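You operate a simulated robot arm through the tools that you are given. There is no shell and no other tool. Be economical: measure what you need, move in short steps, check, and stop when the job is done.

The job below is to be done with a simulated two-armed robot. You get a single attempt, and the scene is never put back.

TASK
Burnish the red piece bright, try it in the template gauge and tray it.
Fine: It must drop right in; it ends in the wooden tray. Put the burnisher back. Set down upright: purple burnisher.

The check looks at the end state, three seconds after you hand in, the way a careful person would. Anything else that was tipped, shoved, dropped, spilled or broken makes it a failure.

THE ROBOT
Two 7-joint arms with two-finger parallel grippers on one trunk, on a base that drives. Base frame: it is fixed to the floor where the robot stands at the start and does not move with it; the origin is under the middle of the robot, x ahead of it, y to its left, z up; the surface under the hand at the start is at about z = 0.9. Readings come in m, degrees, newtons and seconds.
The left shoulder is at the start at [0.06, 0.143, 0.991], the right one opposite. With the tool pointing down near the work surface each hand reaches from about 0.32 to 0.74 m from the robot's upright axis, wherever it stands, measured 20 degrees to its own side. Places, roughly: red piece (11x8x6 cm) [0.7, -0.1, 0.9]; wooden tray [1.8, -0.1, 0.9]. Payload 1.57 kg a hand.
Tool frame (each hand has its own): the origin (TCP) lies between the finger pads and is the grasp point; the fingertips stand 0.03 m ahead of it; z points along the fingers, y is the line along which they close. Largest opening 0.11 m; finger width 0.024, thickness 0.012; the body of the gripper, 0.048 by 0.112 m, starts 0.078 m behind the TCP.
Orientation is that of the tool frame in the base frame, as a unit quaternion [w, x, y, z]. With the fingers straight down and closing along the base's y, the tool's x points along the base's -x, its y along +y and its z along -z.

THE INTERFACE
- The arms move only by the tool jog_arm. It takes "left_series", "right_series" or both (then of equal length, played together; a hand with none holds still); each is a list of rows, each a list of 7 numbers: the shift along the base's x, y, z in units of 150 mm (1.0 is 150 mm), then the turn, a rotation vector about the base's x, y, z in units of 90 degrees (1.0 is 90 degrees), then the finger opening in m, from 0 to 0.11. In form: [[dx, dy, dz, wx, wy, wz, gripper], ...]. A call has 1 to 8 rows; each row is the pose to reach, as a shift and turn from the pose commanded when the call began. A call with a number of a shift or a turn outside -1 to 1 is refused whole. A row lasts 0.2 s, in which the tool goes at most 0.05 m and 8.6 degrees; a call with a longer step from one row to the next is refused whole, and so is a gripper value outside its range. Where a pose cannot be reached the arm comes as near as it can. A force on the tool above 40 N (or 10 N above the force at the start of the call, whichever is more), or a blocked arm, ends the call early, and 0.2 s more pass. The fingers move at their own pace (about 0.045 m/s each) and stop on an object; they squeeze with about 32 N. The grip force told is the motor's: it shows also when the fingers shut on nothing. Time passes only in rows, and 0.2 s behind the last, so rows that repeat a pose let the fingers close. It gives the time, the measured TCP pose, the force on the tool (base axes), the opening and the grip force at its end, in the units of the frame above (readings bear some noise), with the torque about the TCP (base axes, N m) and any sound that the robot's microphone picked up.
- Cameras (640 x 400 px; columns grow to the right, rows downward): "scene" is now at [0.0376, -0.0417, 1.6016]; the picture's right is [-0.52, -0.85, 0.00], its down [-0.64, 0.39, -0.67] and it looks along [0.57, -0.35, -0.75] (base axes); focal length 253 px, centre (320, 200). "left" rides on the left gripper at [0.07, -0.016, -0.141] in its tool frame; the picture's right is [0.23, 0.97, 0.00], its down [-0.85, 0.20, -0.48] and it looks along [-0.47, 0.11, 0.88] (tool axes); focal length 222 px, centre (320, 200). "right" rides on the right gripper at [0.07, 0.016, -0.141] in its tool frame; the picture's right is [-0.23, 0.97, 0.00], its down [-0.86, -0.20, -0.48] and it looks along [-0.47, -0.11, 0.88] (tool axes); focal length 222 px, centre (320, 200). There is no depth. A picture from a camera that has moved, and an enlarged one, comes with that camera's place and axes in the base frame and with its lens.
- grab_frame(camera): a new picture of that camera. No time passes.
- lift_body(by): slides the trunk up (or, below 0, down) by that many m; the arms and the scene camera ride with it, the base frame stays. It gives what a move gives, with no picture.
- steer(legs): drives the robot by 1 to 6 legs, each [ahead, left, turn to the left] in m, m and degrees, along the robot's own axes; the way and the turn of a leg run together, so that a leg with both is an arc; at most 1.5 m and 180 degrees a leg. The arms and the cameras ride along, it lands a little off, and it stops where it bumps. It gives what a move gives.
- head_to(pan, tilt): turns the head with the scene camera to pan (to the left, within 86 degrees either way) and tilt (down, from -29 to 69), counted from straight ahead of the robot. It gives what a move gives.
- inspect(camera, box): a new picture of the part [left, top, right, bottom] of that camera's present view, enlarged. No time passes.
- finish_job(): hands the job in; it is judged then, once.

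Go step by step. Nothing tells you exact positions but the pictures and the camera data: compare them with the known pose of the tool, close in by small moves and look again before you grip or let go. The budget is 120 turns and 92 pictures, counting those below and the enlarged ones. Unless the task says otherwise, let go and move clear before handing in.

The tools are called after "Emit:" as name(argument=value, ...) on one line, values as JSON. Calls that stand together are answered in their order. jog_arm: Moves the arms, as the interface text tells. Its arguments: {"type":"object","properties":{"left_series":{"type":"array","items":{"type":"array","items":{"type":"number"}}},"right_series":{"type":"array","items":{"type":"array","items":{"type":"number"}}}},"required":[]} The other tools are called the same way: lift_body (by) slides the trunk up or down; steer (legs) drives the base; head_to (pan, tilt) turns the head that bears the scene camera; grab_frame (camera) takes a picture; inspect (camera, box) takes an enlarged picture of a part of a camera's view; finish_job () hands the job in.

At the start:

```text
t: 0.0
left_position: [0.3909, -0.0121, 1.1479]
left_ee_rot: [0.0, 0.0, 1.0, 0.0]
left_force: [-0.2, -0.1, 0.2]
left_wrist_torque: [-0.01, 0.04, -0.01]
left_width: 0.1101
left_grip_force: 0.1
right_position: [0.4254, -0.3702, 1.16]
right_ee_rot: [-0.001, 0.0, 1.0, 0.0]
right_force: [0.9, -0.5, -0.5]
right_wrist_torque: [0.02, -0.03, -0.04]
right_width: 0.1098
right_grip_force: 0.0
trunk travel left (down, up): [-0.59, 0.0]
robot x, y, heading: [-0.0013, 0.0028, 0.1]
head pan, tilt: [-31.6, 48.3]
```

scene: 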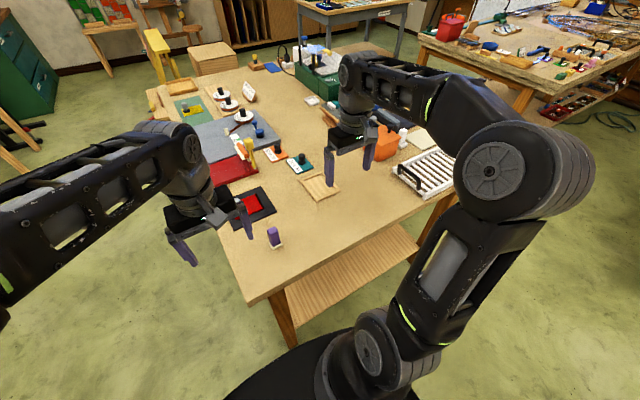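
right: 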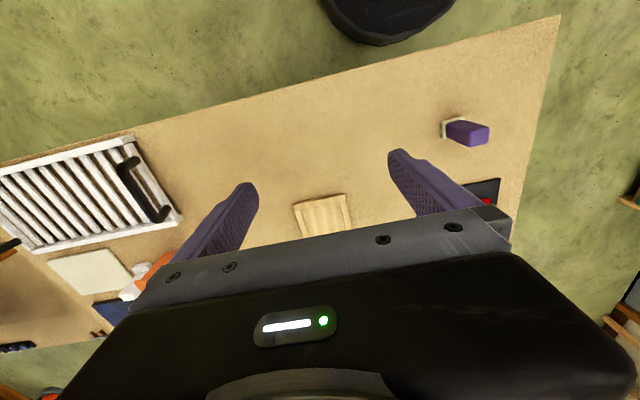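
left: 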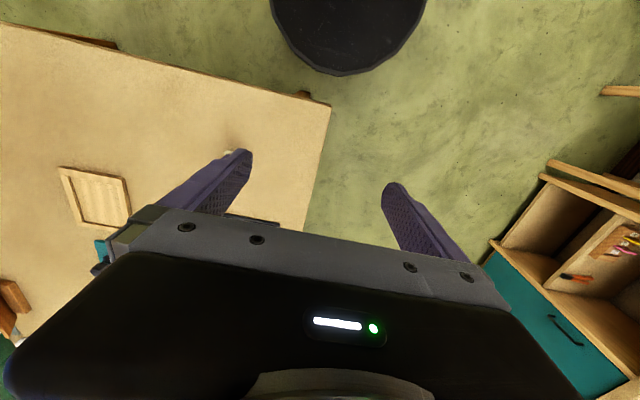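

I see the workbench with a dark pad holding a red piece, a purple burnisher in front of it, a pale wooden tray or gauge nearby and clutter behind. I'll enlarge the relevant areas first.

Emit:
inspect(camera="scene", box=[180, 120, 360, 260])

Emit:
inspect(camera="scene", box=[140, 30, 460, 230])

```text
2.86 times, centred on (270, 190) of scene
camera zoom: at [0.0376, -0.0417, 1.6016], right [-0.52, -0.85, 0.0], down [-0.64, 0.39, -0.67], along [0.57, -0.35, -0.75], focal length 724 px, centre (463, 229)
```

zoom: 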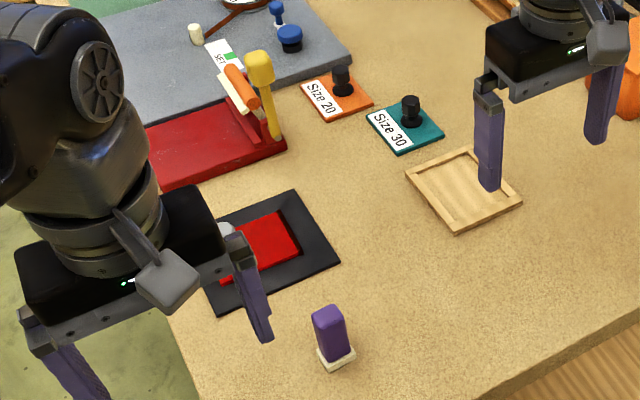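

```text
2.00 times, centred on (300, 130) of scene
camera zoom: at [0.0376, -0.0417, 1.6016], right [-0.52, -0.85, 0.0], down [-0.64, 0.39, -0.67], along [0.57, -0.35, -0.75], focal length 507 px, centre (360, 340)
```

zoom: 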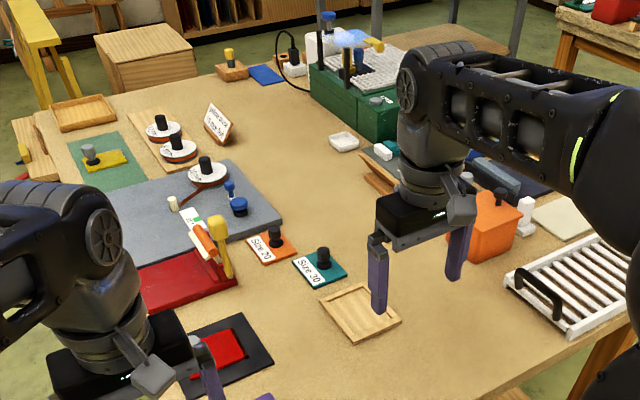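

I'll move the hands outwards to clear the view of the near part of the bench.

Emit:
jog_arm(left_series=[[0, 0.3, 0.3, 0, 0, 0, 0.11], [0, 0.6, 0.6, 0, 0, 0, 0.11], [0, 0.9, 0.8, 0, 0, 0, 0.11], [0, 1, 1, 0, 0, 0, 0.11]], right_series=[[0, -0.3, 0.3, 0, 0, 0, 0.11], [-0.1, -0.5, 0.5, 0, 0, 0, 0.11], [-0.2, -0.6, 0.7, 0, 0, 0, 0.11], [-0.3, -0.6, 0.8, 0, 0, 0, 0.11]])

Emit:
head_to(pan=-8, tilt=40)

Emit:
grab_frame(camera="scene")

```text
refused: row 1 steps farther than a row can; nothing moved
```

```text
t: 0.9
left_position: [0.3906, -0.014, 1.1464]
left_ee_rot: [0.0, 0.0, 1.0, -0.001]
left_force: [0.4, 0.3, -0.1]
left_wrist_torque: [-0.01, -0.01, 0.0]
left_width: 0.11
left_grip_force: 0.0
right_position: [0.4264, -0.3699, 1.1608]
right_ee_rot: [0.0, 0.0, 1.0, 0.0]
right_force: [-0.8, 0.1, 0.5]
right_wrist_torque: [-0.02, 0.03, -0.03]
right_width: 0.1101
right_grip_force: 0.1
trunk travel left (down, up): [-0.59, 0.0]
robot x, y, heading: [0.0002, 0.0014, 0.3]
head pan, tilt: [-8.0, 40.0]
```

```text
86 pictures are left
camera scene: at [0.0549, -0.0125, 1.6134], right [-0.14, -0.99, 0.0], down [-0.64, 0.09, -0.77], along [0.76, -0.11, -0.64], focal length 253 px, centre (320, 200)
```

scene: 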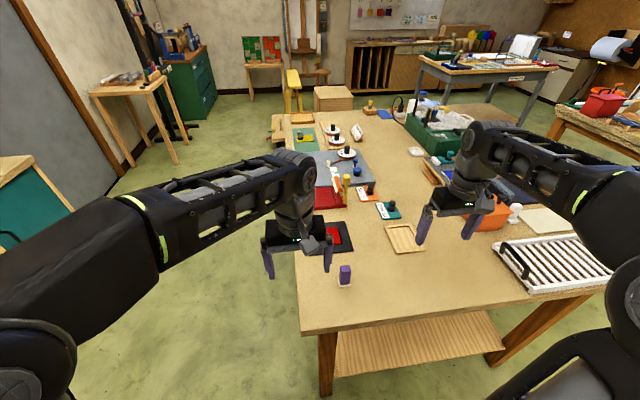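

The bench runs away along x with free floor to its left. I'll clear the left hand with smaller steps.

Emit:
jog_arm(left_series=[[0, 0.3, 0, 0, 0, 0, 0.11], [0, 0.6, 0, 0, 0, 0, 0.11], [0, 0.9, 0, 0, 0, 0, 0.11], [0, 1, 0.2, 0, 0, 0, 0.11]])

Emit:
inspect(camera="scene", box=[270, 170, 450, 300])

Emit:
inspect(camera="scene", box=[260, 90, 420, 190])

```text
t: 1.9
left_position: [0.3908, 0.1311, 1.1679]
left_ee_rot: [0.001, 0.0, 1.0, -0.003]
left_force: [0.9, -1.1, 0.6]
left_wrist_torque: [0.0, 0.0, 0.0]
left_width: 0.1097
left_grip_force: 0.1
left hand out of reach, approached as far as the arm can: row 4
right_position: [0.4252, -0.3698, 1.1605]
right_ee_rot: [0.0, -0.001, 1.0, 0.0]
right_force: [0.4, -0.3, 0.6]
right_wrist_torque: [0.02, -0.01, 0.0]
right_width: 0.11
right_grip_force: 0.0
trunk travel left (down, up): [-0.59, 0.0]
robot x, y, heading: [-0.0047, -0.0014, 0.1]
head pan, tilt: [-8.0, 40.0]
```

```text
3.08 times, centred on (360, 235) of scene
camera zoom: at [0.0548, -0.0131, 1.6134], right [-0.14, -0.99, 0.0], down [-0.64, 0.09, -0.77], along [0.76, -0.11, -0.64], focal length 780 px, centre (197, 92)
```

zoom: 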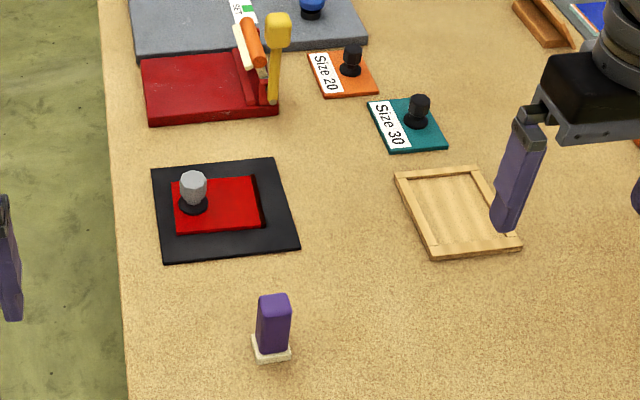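

```text
4.00 times, centred on (340, 140) of scene
camera zoom: at [0.0548, -0.0131, 1.6134], right [-0.14, -0.99, 0.0], down [-0.64, 0.09, -0.77], along [0.76, -0.11, -0.64], focal length 1013 px, centre (240, 440)
```

zoom: 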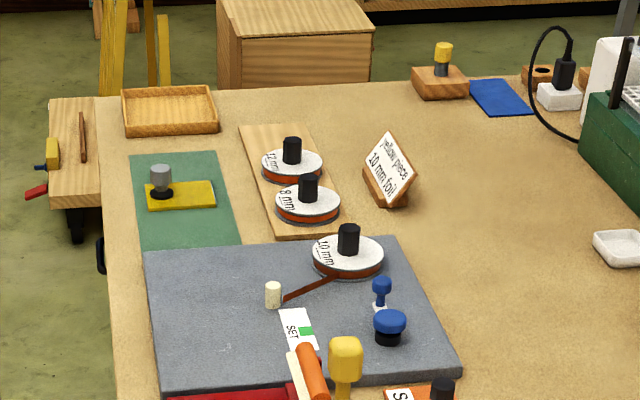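

The red plate (with a grey knob) lies on a black mat, the burnisher stands in front, and a framed wooden thing stands to the right. I'll move the right hand forward for a close view of these.

Emit:
jog_arm(right_series=[[0.3, 0.1, 0, 0, 0, 0, 0.11], [0.6, 0.2, 0, 0, 0, 0, 0.11], [0.9, 0.3, 0, 0, 0, 0, 0.11], [1, 0.6, 0, 0, 0, 0, 0.11]])

Emit:
grab_frame(camera="right")

Emit:
inspect(camera="scene", box=[380, 90, 620, 290])

```text
t: 2.9
left_position: [0.3909, 0.131, 1.1699]
left_ee_rot: [0.001, 0.0, 1.0, -0.005]
left_force: [-0.7, 0.6, -0.7]
left_wrist_torque: [-0.01, -0.02, 0.01]
left_width: 0.11
left_grip_force: 0.1
right_position: [0.5137, -0.3351, 1.1614]
right_ee_rot: [0.002, -0.001, 1.0, 0.0]
right_force: [-1.4, -0.3, 0.2]
right_wrist_torque: [-0.01, -0.02, -0.03]
right_width: 0.1099
right_grip_force: 0.1
right hand out of reach, approached as far as the arm can: row 2, 3, 4
trunk travel left (down, up): [-0.59, 0.0]
robot x, y, heading: [0.0026, -0.002, -0.1]
head pan, tilt: [-8.0, 40.0]
```

```text
83 pictures are left
camera right: at [0.4435, -0.3188, 1.3016], right [0.23, 0.97, 0.0], down [0.85, -0.2, 0.48], along [0.47, -0.11, -0.88], focal length 222 px, centre (320, 200)
```

right: 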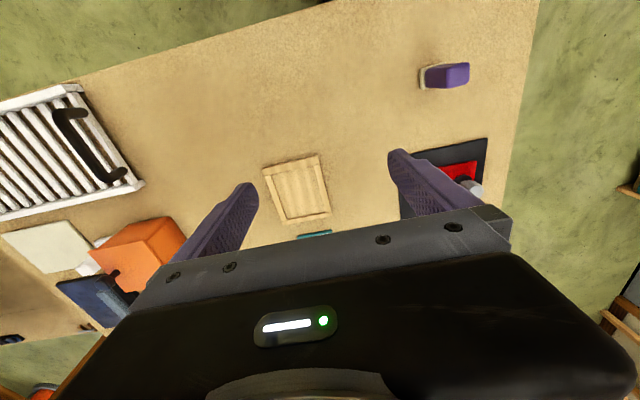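

```text
2.00 times, centred on (500, 190) of scene
camera zoom: at [0.0548, -0.0121, 1.6134], right [-0.14, -0.99, 0.0], down [-0.64, 0.09, -0.77], along [0.76, -0.11, -0.64], focal length 507 px, centre (-40, 220)
```

zoom: 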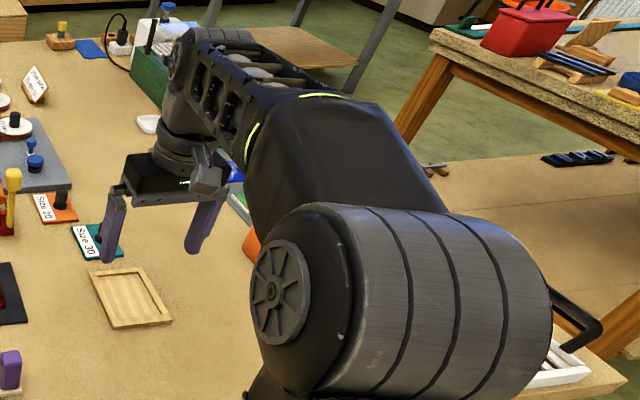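

The wooden frame with a recess is a gauge candidate. I'll look down at the black mat with the left hand camera.

Emit:
jog_arm(left_series=[[0.2, -0.25, 0, 0, 0, 0, 0.11], [0.35, -0.5, 0, 0, 0, 0, 0.11], [0.5, -0.75, 0, 0, 0, 0, 0.11], [0.7, -1, 0, 0, 0, 0, 0.11]], right_series=[[-0.3, 0, 0, 0, 0, 0, 0.11], [-0.5, -0.2, 0, 0, 0, 0, 0.11], [-0.6, -0.4, 0, 0, 0, 0, 0.11], [-0.6, -0.6, 0, 0, 0, 0, 0.11]])

Emit:
grab_frame(camera="left")

```text
t: 3.9
left_position: [0.4572, 0.0413, 1.1775]
left_ee_rot: [0.001, 0.0, 1.0, 0.001]
left_force: [0.8, 0.7, 1.3]
left_wrist_torque: [0.01, 0.0, -0.01]
left_width: 0.1099
left_grip_force: 0.1
left hand out of reach, approached as far as the arm can: row 3, 4
right_position: [0.4225, -0.4259, 1.1601]
right_ee_rot: [0.0, -0.001, 1.0, -0.001]
right_force: [-0.4, 0.9, 0.1]
right_wrist_torque: [-0.02, 0.02, -0.01]
right_width: 0.1098
right_grip_force: 0.2
trunk travel left (down, up): [-0.59, 0.0]
robot x, y, heading: [0.001, -0.0014, -0.2]
head pan, tilt: [-8.0, 40.0]
```

```text
81 pictures are left
camera left: at [0.3855, 0.025, 1.3199], right [-0.23, 0.97, 0.0], down [0.85, 0.2, 0.48], along [0.47, 0.11, -0.88], focal length 222 px, centre (320, 200)
```

left: 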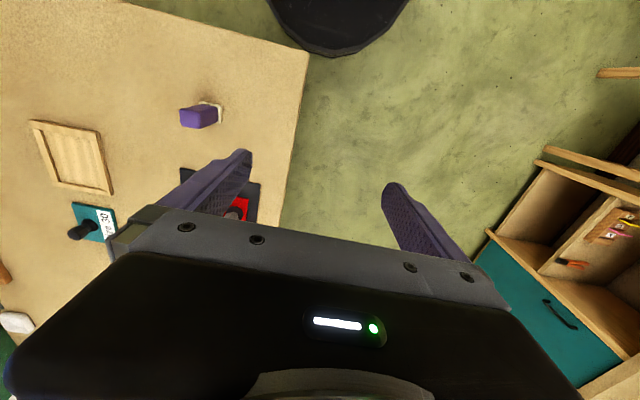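

I'll drive sideways to the right so all three near items are within reach from the bench's front edge.

Emit:
steer(legs=[[0.02, -0.24, 0]])

Emit:
grab_frame(camera="left")

Emit:
grab_frame(camera="scene")

```text
t: 5.7
left_position: [0.4767, -0.1985, 1.1776]
left_ee_rot: [0.001, -0.003, 1.0, -0.001]
left_force: [-0.3, -0.9, -0.8]
left_wrist_torque: [0.04, 0.0, -0.05]
left_width: 0.1101
left_grip_force: 0.1
right_position: [0.445, -0.6668, 1.1607]
right_ee_rot: [0.0, -0.002, 1.0, 0.001]
right_force: [0.3, -0.9, -0.7]
right_wrist_torque: [0.06, 0.01, 0.0]
right_width: 0.11
right_grip_force: 0.1
trunk travel left (down, up): [-0.59, 0.0]
robot x, y, heading: [0.0195, -0.2395, 0.2]
head pan, tilt: [-8.0, 40.0]
```

```text
80 pictures are left
camera left: at [0.4054, -0.2153, 1.32], right [-0.23, 0.97, 0.0], down [0.85, 0.2, 0.48], along [0.47, 0.11, -0.88], focal length 222 px, centre (320, 200)
```

left: 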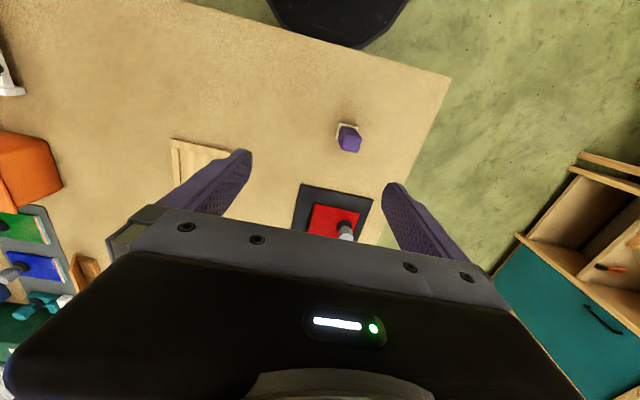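

```text
79 pictures are left
camera scene: at [0.0755, -0.2547, 1.6134], right [-0.14, -0.99, 0.0], down [-0.64, 0.09, -0.77], along [0.76, -0.1, -0.64], focal length 253 px, centre (320, 200)
```

scene: 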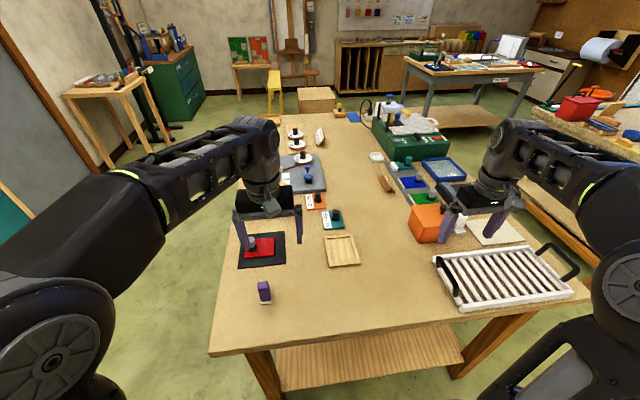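

Emit:
inspect(camera="scene", box=[225, 215, 375, 310])

Emit:
inspect(camera="scene", box=[260, 95, 360, 230])

Emit:
inspect(camera="scene", box=[350, 90, 480, 220])

```text
4.21 times, centred on (300, 262) of scene
camera zoom: at [0.0755, -0.2547, 1.6134], right [-0.14, -0.99, 0.0], down [-0.64, 0.09, -0.77], along [0.76, -0.1, -0.64], focal length 1067 px, centre (404, -63)
```

zoom: 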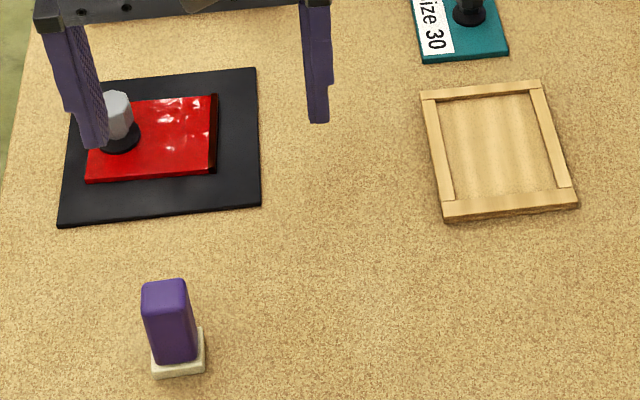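

```text
2.96 times, centred on (310, 162) of scene
camera zoom: at [0.0755, -0.2547, 1.6134], right [-0.14, -0.99, 0.0], down [-0.64, 0.09, -0.77], along [0.76, -0.1, -0.64], focal length 751 px, centre (350, 311)
```

zoom: 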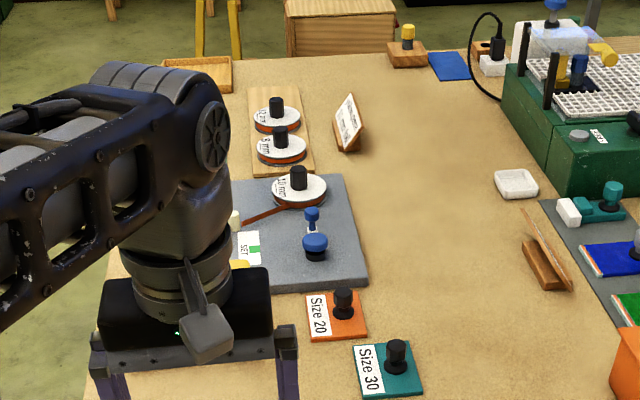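

```text
3.08 times, centred on (415, 155) of scene
camera zoom: at [0.0755, -0.2547, 1.6134], right [-0.14, -0.99, 0.0], down [-0.64, 0.09, -0.77], along [0.76, -0.1, -0.64], focal length 780 px, centre (28, 338)
```

zoom: 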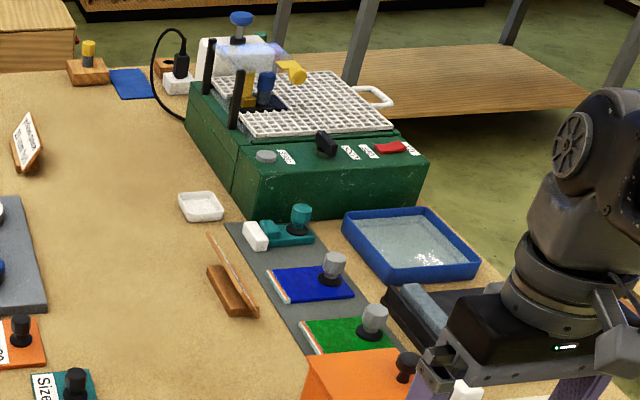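

The setting has coloured pieces and label cards; one card near (1.0, -0.7) faces away from me and may carry instructions. I'll slide to the right to read it.

Emit:
steer(legs=[[-0.05, -0.65, 0]])

Emit:
head_to(pan=20, tilt=35)

Emit:
grab_frame(camera="scene")

```text
t: 9.2
left_position: [0.4272, -0.8412, 1.1784]
left_ee_rot: [0.001, -0.001, 1.0, 0.0]
left_force: [-0.3, 0.1, -0.1]
left_wrist_torque: [0.03, 0.01, -0.02]
left_width: 0.1101
left_grip_force: 0.0
right_position: [0.3961, -1.3091, 1.161]
right_ee_rot: [0.0, -0.003, 1.0, 0.0]
right_force: [-0.2, 0.4, -0.1]
right_wrist_torque: [0.02, 0.01, 0.0]
right_width: 0.1102
right_grip_force: 0.1
trunk travel left (down, up): [-0.59, 0.0]
robot x, y, heading: [-0.0283, -0.8858, -0.1]
head pan, tilt: [-8.0, 40.0]
```

```text
t: 10.2
left_position: [0.4288, -0.8403, 1.1777]
left_ee_rot: [0.001, -0.002, 1.0, 0.0]
left_force: [-0.2, -0.2, 0.0]
left_wrist_torque: [-0.01, 0.01, 0.01]
left_width: 0.1101
left_grip_force: 0.1
right_position: [0.3975, -1.309, 1.1612]
right_ee_rot: [0.001, -0.001, 1.0, -0.001]
right_force: [-0.2, -0.1, -0.8]
right_wrist_torque: [0.02, 0.02, -0.03]
right_width: 0.1098
right_grip_force: 0.0
trunk travel left (down, up): [-0.59, 0.0]
robot x, y, heading: [-0.0271, -0.881, 0.2]
head pan, tilt: [20.0, 35.0]
```

```text
75 pictures are left
camera scene: at [0.0261, -0.8544, 1.621], right [0.34, -0.94, 0.0], down [-0.54, -0.2, -0.82], along [0.77, 0.28, -0.57], focal length 253 px, centre (320, 200)
```

scene: 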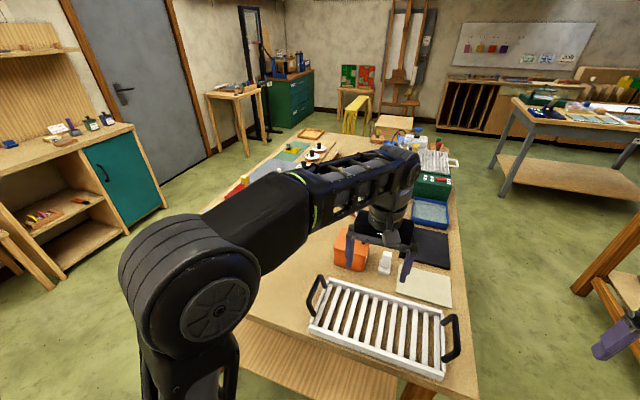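

The left arm hides the card; I'll swing it aside and look again.

Emit:
jog_arm(left_series=[[-0.1, 0.3, 0, 0, 0, 0, 0.11], [-0.2, 0.6, 0, 0, 0, 0, 0.11], [-0.4, 0.85, 0, 0, 0, 0, 0.11], [-0.6, 1, 0, 0, 0, 0, 0.11]])

Emit:
inspect(camera="scene", box=[310, 130, 470, 280])

```text
t: 11.2
left_position: [0.3398, -0.6912, 1.174]
left_ee_rot: [0.002, 0.0, 1.0, 0.0]
left_force: [0.4, 0.1, 0.0]
left_wrist_torque: [0.0, 0.0, 0.02]
left_width: 0.1102
left_grip_force: 0.2
right_position: [0.3962, -1.3092, 1.1603]
right_ee_rot: [-0.001, 0.0, 1.0, 0.0]
right_force: [-0.1, 0.4, -0.2]
right_wrist_torque: [0.01, -0.03, 0.01]
right_width: 0.11
right_grip_force: 0.1
trunk travel left (down, up): [-0.59, 0.0]
robot x, y, heading: [-0.0292, -0.8878, 0.3]
head pan, tilt: [20.0, 35.0]
```

```text
2.67 times, centred on (390, 205) of scene
camera zoom: at [0.0252, -0.8546, 1.621], right [0.34, -0.94, 0.0], down [-0.54, -0.2, -0.82], along [0.77, 0.28, -0.57], focal length 676 px, centre (133, 187)
```

zoom: 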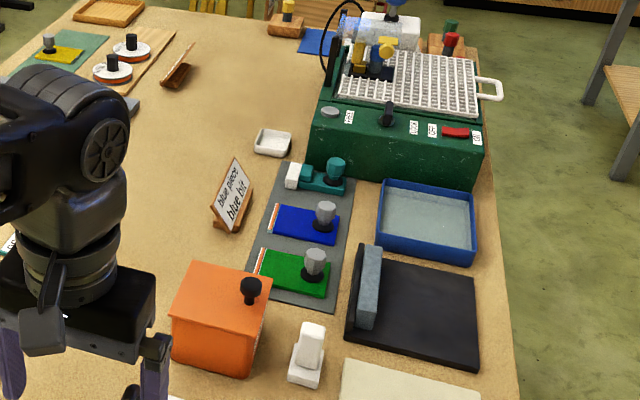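

The card concerns only the blue piece, so it doesn't matter here. I'll go back to the near-left work spot and look at the red piece closely.

Emit:
steer(legs=[[0.06, 0.62, 0]])

Emit:
head_to(pan=2, tilt=52)

Emit:
inspect(camera="scene", box=[220, 110, 420, 280])

```text
t: 14.8
left_position: [0.394, -0.0503, 1.1735]
left_ee_rot: [0.002, -0.006, 1.0, -0.001]
left_force: [-0.4, -0.2, 0.3]
left_wrist_torque: [-0.03, 0.01, 0.04]
left_width: 0.11
left_grip_force: 0.2
right_position: [0.4545, -0.667, 1.1609]
right_ee_rot: [0.001, -0.006, 1.0, 0.0]
right_force: [-0.2, 0.3, -0.6]
right_wrist_torque: [-0.04, 0.0, -0.01]
right_width: 0.1101
right_grip_force: 0.0
trunk travel left (down, up): [-0.59, 0.0]
robot x, y, heading: [0.028, -0.2446, 0.6]
head pan, tilt: [20.0, 35.0]
```

```text
t: 15.6
left_position: [0.3954, -0.0505, 1.1739]
left_ee_rot: [0.001, -0.006, 1.0, 0.0]
left_force: [-0.6, 1.6, -0.8]
left_wrist_torque: [0.0, 0.02, -0.02]
left_width: 0.1099
left_grip_force: 0.1
right_position: [0.4554, -0.6674, 1.1602]
right_ee_rot: [0.0, -0.007, 1.0, -0.001]
right_force: [-0.2, 0.4, -0.3]
right_wrist_torque: [-0.02, 0.0, -0.01]
right_width: 0.1102
right_grip_force: 0.0
trunk travel left (down, up): [-0.59, 0.0]
robot x, y, heading: [0.0261, -0.2479, 0.7]
head pan, tilt: [2.0, 52.0]
```

```text
2.35 times, centred on (320, 195) of scene
camera zoom: at [0.0729, -0.2446, 1.5966], right [0.05, -1.0, 0.0], down [-0.79, -0.04, -0.62], along [0.62, 0.03, -0.79], focal length 596 px, centre (320, 212)
```

zoom: 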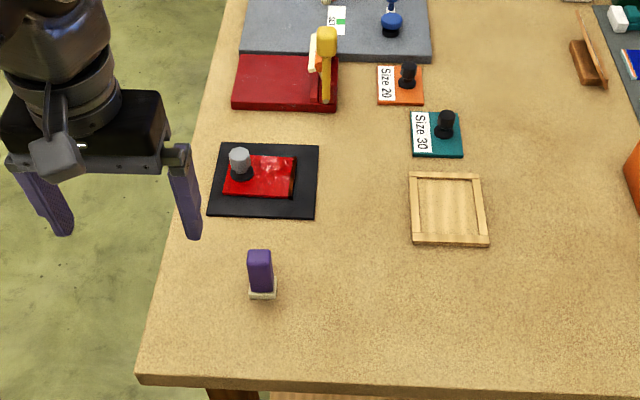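

Emit:
inspect(camera="scene", box=[268, 165, 328, 205])

Emit:
inspect(camera="scene", box=[280, 170, 400, 250])

```text
10.00 times, centred on (298, 185) of scene
camera zoom: at [0.0729, -0.2446, 1.5966], right [0.05, -1.0, 0.0], down [-0.79, -0.04, -0.62], along [0.62, 0.03, -0.79], focal length 2534 px, centre (540, 350)
```

zoom: 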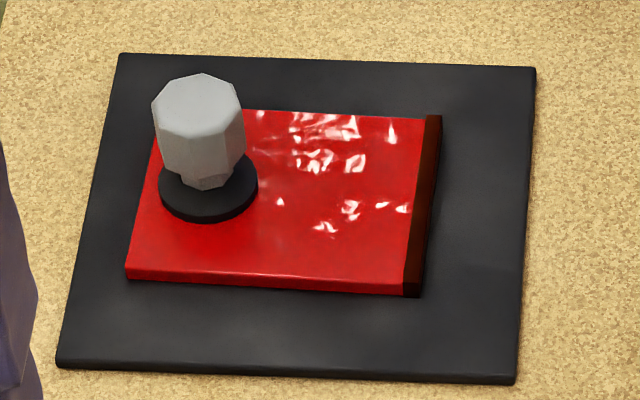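

```text
5.00 times, centred on (340, 210) of scene
camera zoom: at [0.0729, -0.2446, 1.5966], right [0.05, -1.0, 0.0], down [-0.79, -0.04, -0.62], along [0.62, 0.03, -0.79], focal length 1267 px, centre (220, 150)
```

zoom: 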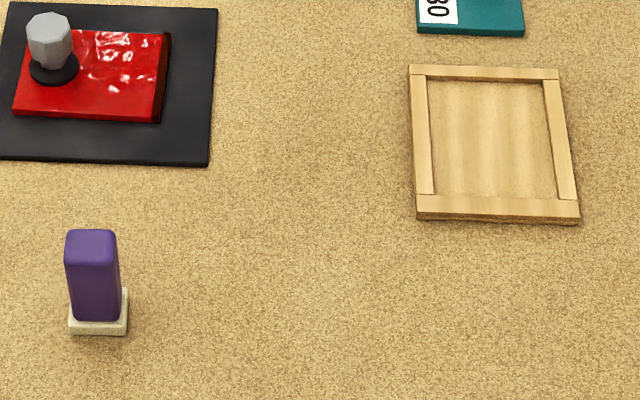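

The red plate spans about x 0.638–0.719, y -0.177 to -0.072, with a knob near (0.677, -0.096) and a dull brown strip at the -y end; the burnisher is at about (0.479, -0.150). I'll bring the left hand above the burnisher.

Emit:
jog_arm(left_series=[[0.14, -0.167, -0.1, 0, 0, 0, 0.08], [0.28, -0.334, -0.2, 0, 0, 0, 0.08], [0.42, -0.5, -0.35, 0, 0, 0, 0.08], [0.56, -0.667, -0.45, 0, 0, 0, 0.08], [0.56, -0.667, -0.45, 0, 0, 0, 0.08]])

Emit:
grab_frame(camera="left")

Emit:
inspect(camera="scene", box=[240, 150, 400, 260])

```text
t: 16.8
left_position: [0.4754, -0.1513, 1.1086]
left_ee_rot: [0.002, -0.006, 1.0, -0.001]
left_force: [-0.2, 0.8, -0.6]
left_wrist_torque: [-0.02, -0.01, 0.03]
left_width: 0.0803
left_grip_force: 0.0
right_position: [0.454, -0.6676, 1.1606]
right_ee_rot: [0.0, -0.005, 1.0, 0.0]
right_force: [-0.2, 0.5, 0.1]
right_wrist_torque: [-0.03, -0.06, -0.03]
right_width: 0.1098
right_grip_force: 0.0
trunk travel left (down, up): [-0.59, 0.0]
robot x, y, heading: [0.0272, -0.2455, 0.7]
head pan, tilt: [2.0, 52.0]
```

```text
70 pictures are left
camera left: at [0.4055, -0.1692, 1.2493], right [-0.24, 0.97, 0.0], down [0.85, 0.21, 0.48], along [0.47, 0.11, -0.88], focal length 222 px, centre (320, 200)
```

left: 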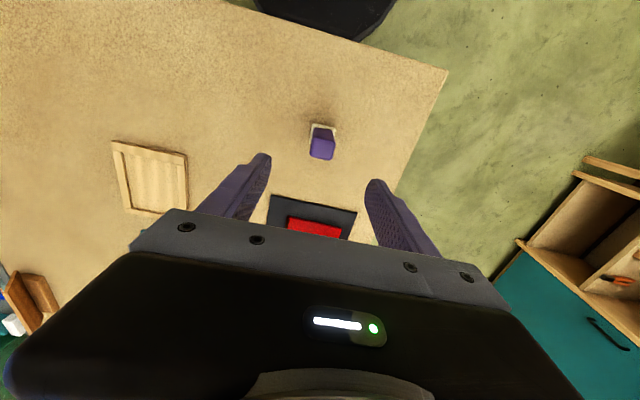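

```text
3.64 times, centred on (320, 205) of scene
camera zoom: at [0.0724, -0.2442, 1.5966], right [0.05, -1.0, 0.0], down [-0.79, -0.04, -0.62], along [0.62, 0.03, -0.79], focal length 921 px, centre (320, 182)
```

zoom: 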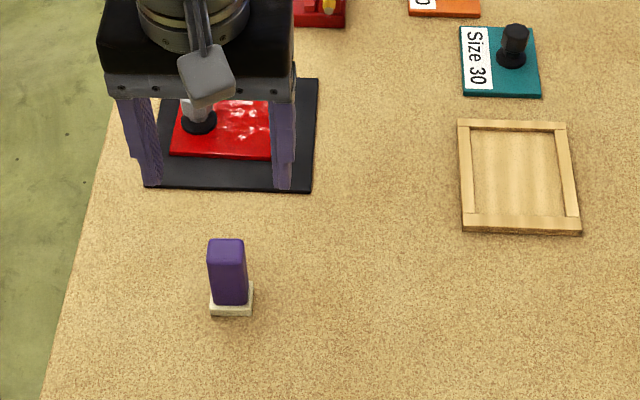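

The burnisher's centre agrees at about (0.477, -0.150) from both cameras. I'll descend over it in two stages.

Emit:
jog_arm(left_series=[[0.01, 0.01, -0.3, 0, 0, 0, 0.08], [0.01, 0.01, -0.6, 0, 0, 0, 0.08], [0.01, 0.01, -0.75, 0, 0, 0, 0.08], [0.01, 0.01, -0.75, 0, 0, 0, 0.08]])

Emit:
grab_frame(camera="left")

Emit:
inspect(camera="scene", box=[240, 170, 360, 250])

```text
t: 17.8
left_position: [0.4814, -0.1505, 0.9937]
left_ee_rot: [0.001, -0.006, 1.0, 0.0]
left_force: [0.5, 0.6, 0.2]
left_wrist_torque: [-0.02, -0.03, 0.01]
left_width: 0.0799
left_grip_force: 0.0
right_position: [0.4557, -0.6668, 1.1611]
right_ee_rot: [0.0, -0.006, 1.0, 0.0]
right_force: [-0.1, -0.1, 0.6]
right_wrist_torque: [0.04, 0.01, -0.01]
right_width: 0.1101
right_grip_force: 0.0
trunk travel left (down, up): [-0.59, 0.0]
robot x, y, heading: [0.0237, -0.2489, 0.5]
head pan, tilt: [2.0, 52.0]
```

```text
68 pictures are left
camera left: at [0.4106, -0.1678, 1.1357], right [-0.24, 0.97, 0.0], down [0.85, 0.21, 0.48], along [0.47, 0.11, -0.88], focal length 222 px, centre (320, 200)
```

left: 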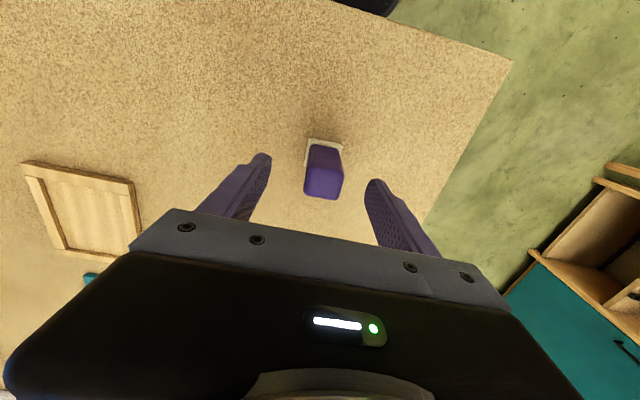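

```text
5.00 times, centred on (300, 210) of scene
camera zoom: at [0.0727, -0.2448, 1.5966], right [0.05, -1.0, 0.0], down [-0.79, -0.04, -0.62], along [0.61, 0.03, -0.79], focal length 1267 px, centre (420, 150)
```

zoom: 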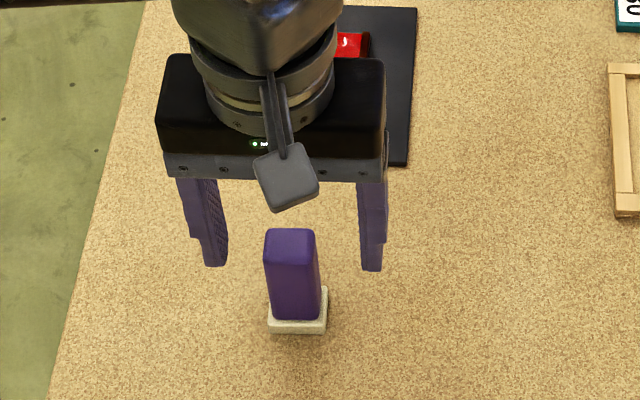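

Fingers straddle the handle well. I'll descend to z≈0.953 and close.

Emit:
jog_arm(left_series=[[-0.02, 0, -0.15, 0, 0, 0, 0.08], [-0.02, 0, -0.27, 0, 0, 0, 0.08], [-0.02, 0, -0.27, 0, 0, 0, 0.02], [-0.02, 0, -0.27, 0, 0, 0, 0.02], [-0.02, 0, -0.27, 0, 0, 0, 0.02], [-0.02, 0, -0.27, 0, 0, 0, 0.02]])

Emit:
grab_frame(camera="left")

```text
t: 19.2
left_position: [0.4769, -0.1506, 0.9545]
left_ee_rot: [0.0, -0.006, 1.0, 0.0]
left_force: [0.4, 0.7, 0.1]
left_wrist_torque: [0.0, 0.0, 0.0]
left_width: 0.0296
left_grip_force: 22.3
right_position: [0.4555, -0.6675, 1.1607]
right_ee_rot: [0.001, -0.007, 1.0, 0.001]
right_force: [0.3, 0.5, 0.0]
right_wrist_torque: [0.03, -0.03, 0.0]
right_width: 0.1102
right_grip_force: 0.1
trunk travel left (down, up): [-0.59, 0.0]
robot x, y, heading: [0.0273, -0.2459, 0.6]
head pan, tilt: [2.0, 52.0]
```

```text
66 pictures are left
camera left: at [0.4067, -0.1675, 1.0959], right [-0.24, 0.97, 0.0], down [0.85, 0.21, 0.48], along [0.47, 0.11, -0.88], focal length 222 px, centre (320, 200)
```

left: 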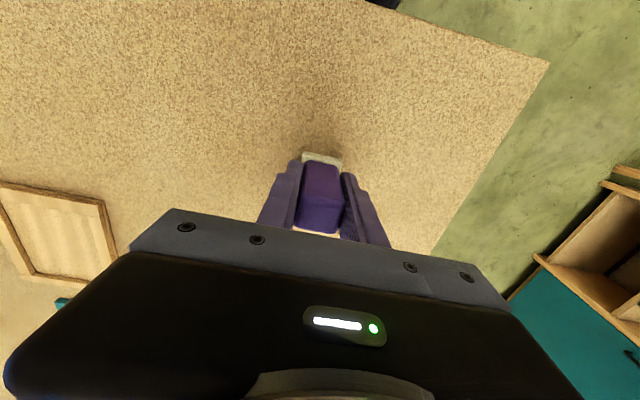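

The burnisher is held (width 0.030). I'll lift it and carry it above the free half of the red face.

Emit:
jog_arm(left_series=[[0, 0, 0.3, 0, 0, 0, 0.02], [0, 0, 0.5, 0, 0, 0, 0.02], [0.3, 0, 0.5, 0, 0, 0, 0.02], [0.6, 0, 0.5, 0, 0, 0, 0.02], [0.9, 0, 0.5, 0, 0, 0, 0.02], [1, 0, 0.5, 0, 0, 0, 0.02]])

Emit:
jog_arm(left_series=[[0.2, 0, 0, 0, 0, 0, 0.02], [0.33, 0, 0, 0, 0, 0, 0.02], [0.33, 0, 0, 0, 0, 0, 0.02]])

Emit:
inspect(camera="scene", box=[250, 140, 350, 210])

Emit:
grab_frame(camera="left")

```text
t: 20.6
left_position: [0.6241, -0.1495, 1.0277]
left_ee_rot: [0.001, -0.005, 1.0, 0.0]
left_force: [-0.2, -0.5, -1.3]
left_wrist_torque: [-0.02, 0.01, 0.0]
left_width: 0.0294
left_grip_force: 32.0
right_position: [0.4556, -0.6674, 1.16]
right_ee_rot: [0.0, -0.005, 1.0, -0.001]
right_force: [0.3, -0.7, 0.0]
right_wrist_torque: [0.01, 0.01, -0.03]
right_width: 0.1102
right_grip_force: 0.0
trunk travel left (down, up): [-0.59, 0.0]
robot x, y, heading: [0.0278, -0.2431, 0.6]
head pan, tilt: [2.0, 52.0]
```

```text
t: 21.4
left_position: [0.6732, -0.1522, 1.0259]
left_ee_rot: [0.001, -0.006, 1.0, 0.0]
left_force: [-0.6, 0.0, -1.6]
left_wrist_torque: [-0.04, -0.01, 0.01]
left_width: 0.0297
left_grip_force: 31.8
right_position: [0.4548, -0.6678, 1.1618]
right_ee_rot: [0.0, -0.006, 1.0, 0.0]
right_force: [-0.8, -0.2, -0.3]
right_wrist_torque: [-0.01, 0.0, 0.01]
right_width: 0.1101
right_grip_force: 0.1
trunk travel left (down, up): [-0.59, 0.0]
robot x, y, heading: [0.0281, -0.2485, 0.8]
head pan, tilt: [2.0, 52.0]
```

```text
5.71 times, centred on (300, 175) of scene
camera zoom: at [0.073, -0.2448, 1.5966], right [0.05, -1.0, 0.0], down [-0.79, -0.04, -0.62], along [0.61, 0.03, -0.79], focal length 1448 px, centre (434, 343)
```

zoom: 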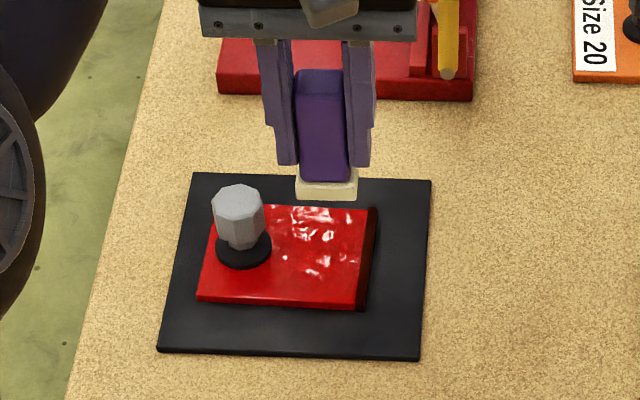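

```text
64 pictures are left
camera left: at [0.604, -0.1691, 1.1681], right [-0.24, 0.97, 0.0], down [0.85, 0.21, 0.48], along [0.47, 0.11, -0.88], focal length 222 px, centre (320, 200)
```

left: 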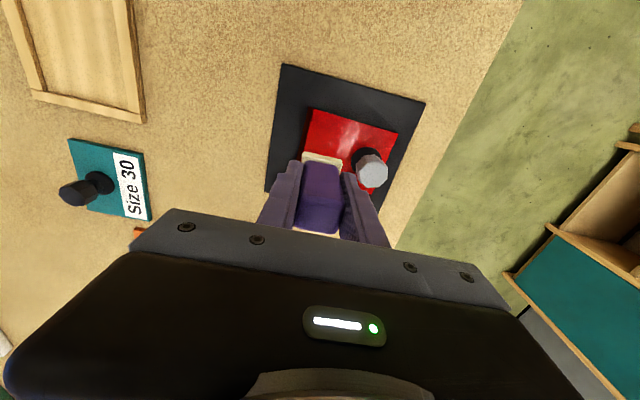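

The foot is over the free half of the face. I'll lower gently until contact.

Emit:
jog_arm(left_series=[[0.0, 0, -0.2, 0, 0, 0, 0.02], [0.0, 0, -0.3, 0, 0, 0, 0.02], [0.0, 0, -0.36, 0, 0, 0, 0.02], [0, 0, -0.38, 0, 0, 0, 0.02], [0, 0, -0.39, 0, 0, 0, 0.02]])

```text
t: 22.6
left_position: [0.6767, -0.149, 0.9694]
left_ee_rot: [0.001, -0.006, 1.0, 0.0]
left_force: [-0.1, 0.0, -0.8]
left_wrist_torque: [0.0, -0.01, -0.02]
left_width: 0.0294
left_grip_force: 32.2
right_position: [0.4556, -0.6677, 1.1608]
right_ee_rot: [0.0, -0.006, 1.0, 0.0]
right_force: [0.1, -0.2, -0.2]
right_wrist_torque: [-0.02, -0.03, 0.05]
right_width: 0.1097
right_grip_force: 0.1
trunk travel left (down, up): [-0.59, 0.0]
robot x, y, heading: [0.0247, -0.2455, 0.8]
head pan, tilt: [2.0, 52.0]
```

Emit:
jog_arm(left_series=[[0.0, 0, -0.01, 0, 0, 0, 0.02], [0.0, 0, -0.02, 0, 0, 0, 0.02], [0.0, 0, -0.03, 0, 0, 0, 0.02]])

Emit:
inspect(camera="scene", box=[265, 160, 335, 210])

```text
t: 23.4
left_position: [0.6767, -0.1501, 0.9674]
left_ee_rot: [0.003, -0.006, 1.0, 0.0]
left_force: [0.7, 0.3, 11.4]
left_wrist_torque: [0.02, 0.08, -0.02]
left_width: 0.0296
left_grip_force: 32.0
right_position: [0.4553, -0.6653, 1.1601]
right_ee_rot: [-0.001, -0.005, 1.0, 0.0]
right_force: [-0.2, -0.1, 0.1]
right_wrist_torque: [0.04, 0.03, 0.02]
right_width: 0.11
right_grip_force: 0.0
trunk travel left (down, up): [-0.59, 0.0]
robot x, y, heading: [0.028, -0.2479, 0.8]
head pan, tilt: [2.0, 52.0]
```

```text
8.00 times, centred on (300, 185) of scene
camera zoom: at [0.072, -0.2449, 1.5968], right [0.05, -1.0, 0.0], down [-0.79, -0.04, -0.62], along [0.62, 0.03, -0.79], focal length 2027 px, centre (480, 320)
```

zoom: 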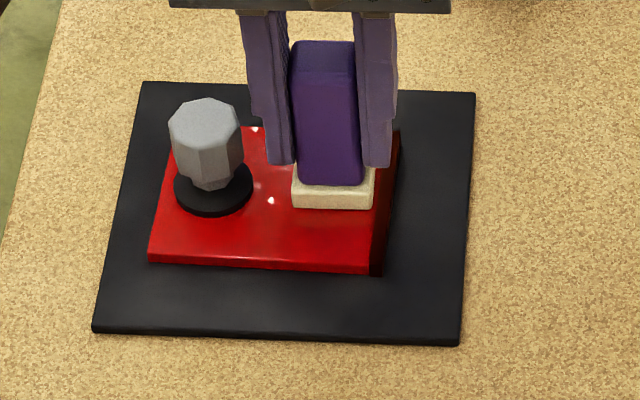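

Contact at z≈0.967 with about 11 N. I'll rub back and forth along x and check that the plate stays in place.

Emit:
jog_arm(left_series=[[0.1, 0, 0, 0, 0, 0, 0.02], [0.15, 0, 0, 0, 0, 0, 0.02], [0, 0, 0, 0, 0, 0, 0.02], [-0.13, 0, 0, 0, 0, 0, 0.02], [0, 0, 0, 0, 0, 0, 0.02], [0.15, 0, 0, 0, 0, 0, 0.02], [0, 0, 0, 0, 0, 0, 0.02], [-0.13, 0, 0, 0, 0, 0, 0.02]])

Emit:
inspect(camera="scene", box=[265, 160, 335, 210])

```text
t: 25.2
left_position: [0.6555, -0.1509, 0.9656]
left_ee_rot: [0.001, -0.007, 1.0, -0.001]
left_force: [1.2, 0.9, 10.7]
left_wrist_torque: [0.0, -0.23, 0.0]
left_width: 0.0294
left_grip_force: 32.0
right_position: [0.4556, -0.668, 1.1608]
right_ee_rot: [0.0, -0.005, 1.0, 0.001]
right_force: [-0.6, -0.1, -0.3]
right_wrist_torque: [0.01, 0.03, 0.01]
right_width: 0.1098
right_grip_force: 0.1
trunk travel left (down, up): [-0.59, 0.0]
robot x, y, heading: [0.0263, -0.246, 0.6]
head pan, tilt: [2.0, 52.0]
```

```text
8.00 times, centred on (300, 185) of scene
camera zoom: at [0.0724, -0.245, 1.5965], right [0.05, -1.0, 0.0], down [-0.79, -0.04, -0.62], along [0.62, 0.03, -0.79], focal length 2027 px, centre (480, 320)
```

zoom: 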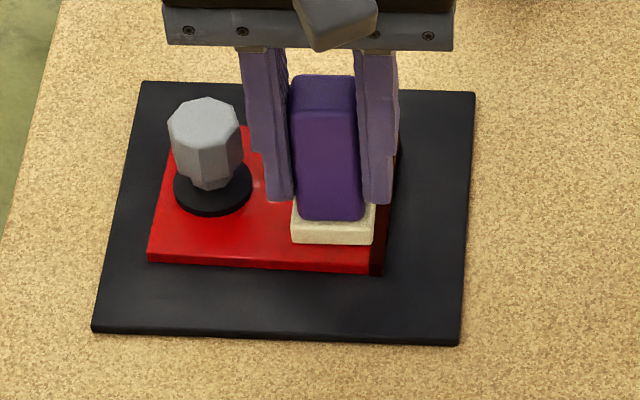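

The plate stayed put. I'll rub again shifted a little towards the strip, then lift to look.

Emit:
jog_arm(left_series=[[0.07, -0.05, 0, 0, 0, 0, 0.02], [0.2, -0.07, 0, 0, 0, 0, 0.02], [0.29, -0.07, 0, 0, 0, 0, 0.02], [0.14, -0.07, 0, 0, 0, 0, 0.02], [0, -0.07, 0, 0, 0, 0, 0.02], [0.14, -0.07, 0, 0, 0, 0, 0.02], [0.29, -0.07, 0, 0, 0, 0, 0.02], [0.29, -0.07, 0.3, 0, 0, 0, 0.02]])

Emit:
inspect(camera="scene", box=[265, 160, 335, 210])

```text
t: 27.0
left_position: [0.6971, -0.1649, 1.0015]
left_ee_rot: [0.003, -0.005, 1.0, 0.0]
left_force: [-0.4, 0.1, -1.2]
left_wrist_torque: [-0.01, -0.01, -0.03]
left_width: 0.0291
left_grip_force: 32.2
left hand out of reach, approached as far as the arm can: row 8
right_position: [0.4544, -0.6696, 1.1606]
right_ee_rot: [0.0, -0.006, 1.0, 0.001]
right_force: [-0.8, -0.9, -0.4]
right_wrist_torque: [0.04, -0.04, -0.02]
right_width: 0.11
right_grip_force: 0.0
trunk travel left (down, up): [-0.59, 0.0]
robot x, y, heading: [0.0276, -0.2465, 0.9]
head pan, tilt: [2.0, 52.0]
```

```text
8.00 times, centred on (300, 185) of scene
camera zoom: at [0.0717, -0.2458, 1.5966], right [0.05, -1.0, 0.0], down [-0.79, -0.04, -0.62], along [0.62, 0.03, -0.79], focal length 2027 px, centre (480, 320)
```

zoom: 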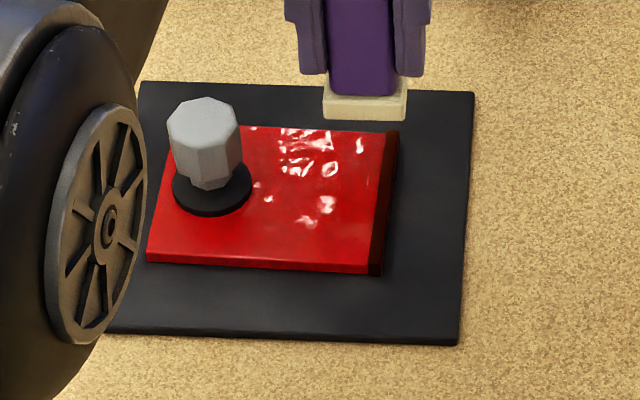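

I need to see whether anything has changed; I'll move the hand back out of the view and enlarge the plate.

Emit:
jog_arm(left_series=[[-0.1, -0.2, 0.05, 0, 0, 0, 0.02], [-0.3, -0.4, 0.1, 0, 0, 0, 0.02], [-0.5, -0.6, 0.1, 0, 0, 0, 0.02]])

Emit:
inspect(camera="scene", box=[268, 165, 328, 205])

Emit:
inspect(camera="left", box=[240, 60, 480, 240])

```text
t: 27.8
left_position: [0.6203, -0.251, 1.0139]
left_ee_rot: [0.001, -0.006, 1.0, 0.0]
left_force: [1.0, 0.0, -1.3]
left_wrist_torque: [-0.01, 0.01, 0.0]
left_width: 0.0292
left_grip_force: 31.6
right_position: [0.4539, -0.6683, 1.1602]
right_ee_rot: [0.0, -0.006, 1.0, 0.0]
right_force: [-0.6, -0.2, -0.3]
right_wrist_torque: [0.02, -0.01, -0.02]
right_width: 0.1099
right_grip_force: 0.1
trunk travel left (down, up): [-0.59, 0.0]
robot x, y, heading: [0.0228, -0.2478, 0.8]
head pan, tilt: [2.0, 52.0]
```

```text
10.00 times, centred on (298, 185) of scene
camera zoom: at [0.072, -0.2457, 1.5966], right [0.05, -1.0, 0.0], down [-0.79, -0.04, -0.62], along [0.62, 0.03, -0.79], focal length 2534 px, centre (540, 350)
```

zoom: 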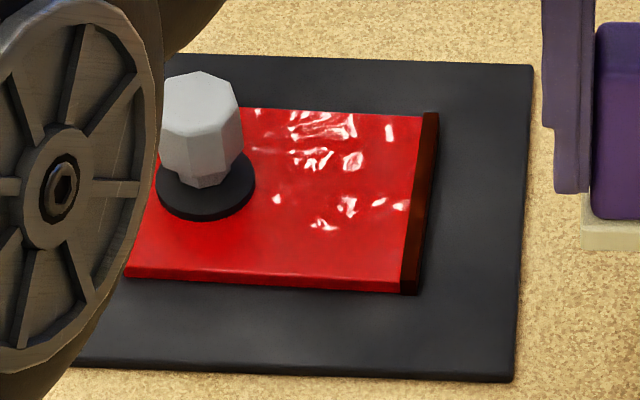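

```text
2.22 times, centred on (360, 150) of left
camera zoom: at [0.5506, -0.2675, 1.1565], right [-0.24, 0.97, 0.0], down [0.85, 0.21, 0.48], along [0.47, 0.12, -0.88], focal length 494 px, centre (231, 311)
```

zoom: 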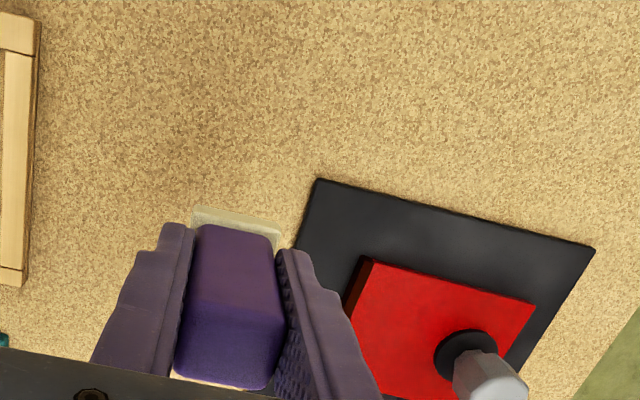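

Emit:
inspect(camera="scene", box=[298, 174, 318, 197])

Emit:
inspect(camera="left", box=[350, 145, 420, 195])

```text
16.00 times, centred on (308, 186) of scene
camera zoom: at [0.072, -0.2457, 1.5966], right [0.05, -1.0, 0.0], down [-0.79, -0.04, -0.62], along [0.62, 0.03, -0.79], focal length 4054 px, centre (512, 432)
```

zoom: 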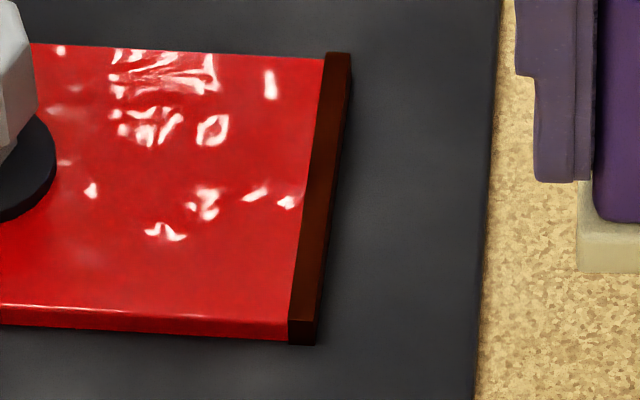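

```text
8.00 times, centred on (385, 170) of left
camera zoom: at [0.5506, -0.2675, 1.1565], right [-0.24, 0.97, 0.0], down [0.85, 0.21, 0.48], along [0.47, 0.12, -0.88], focal length 1777 px, centre (-200, 440)
```

zoom: 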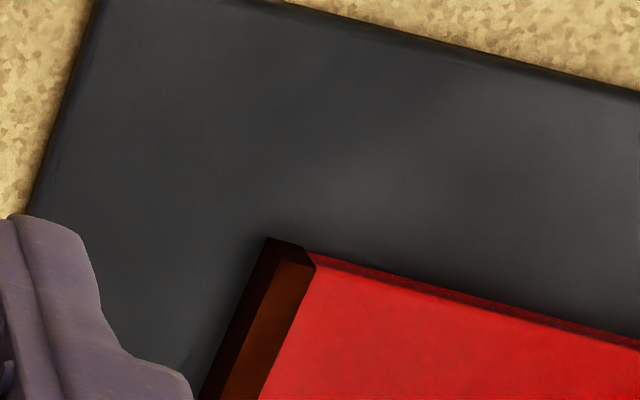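

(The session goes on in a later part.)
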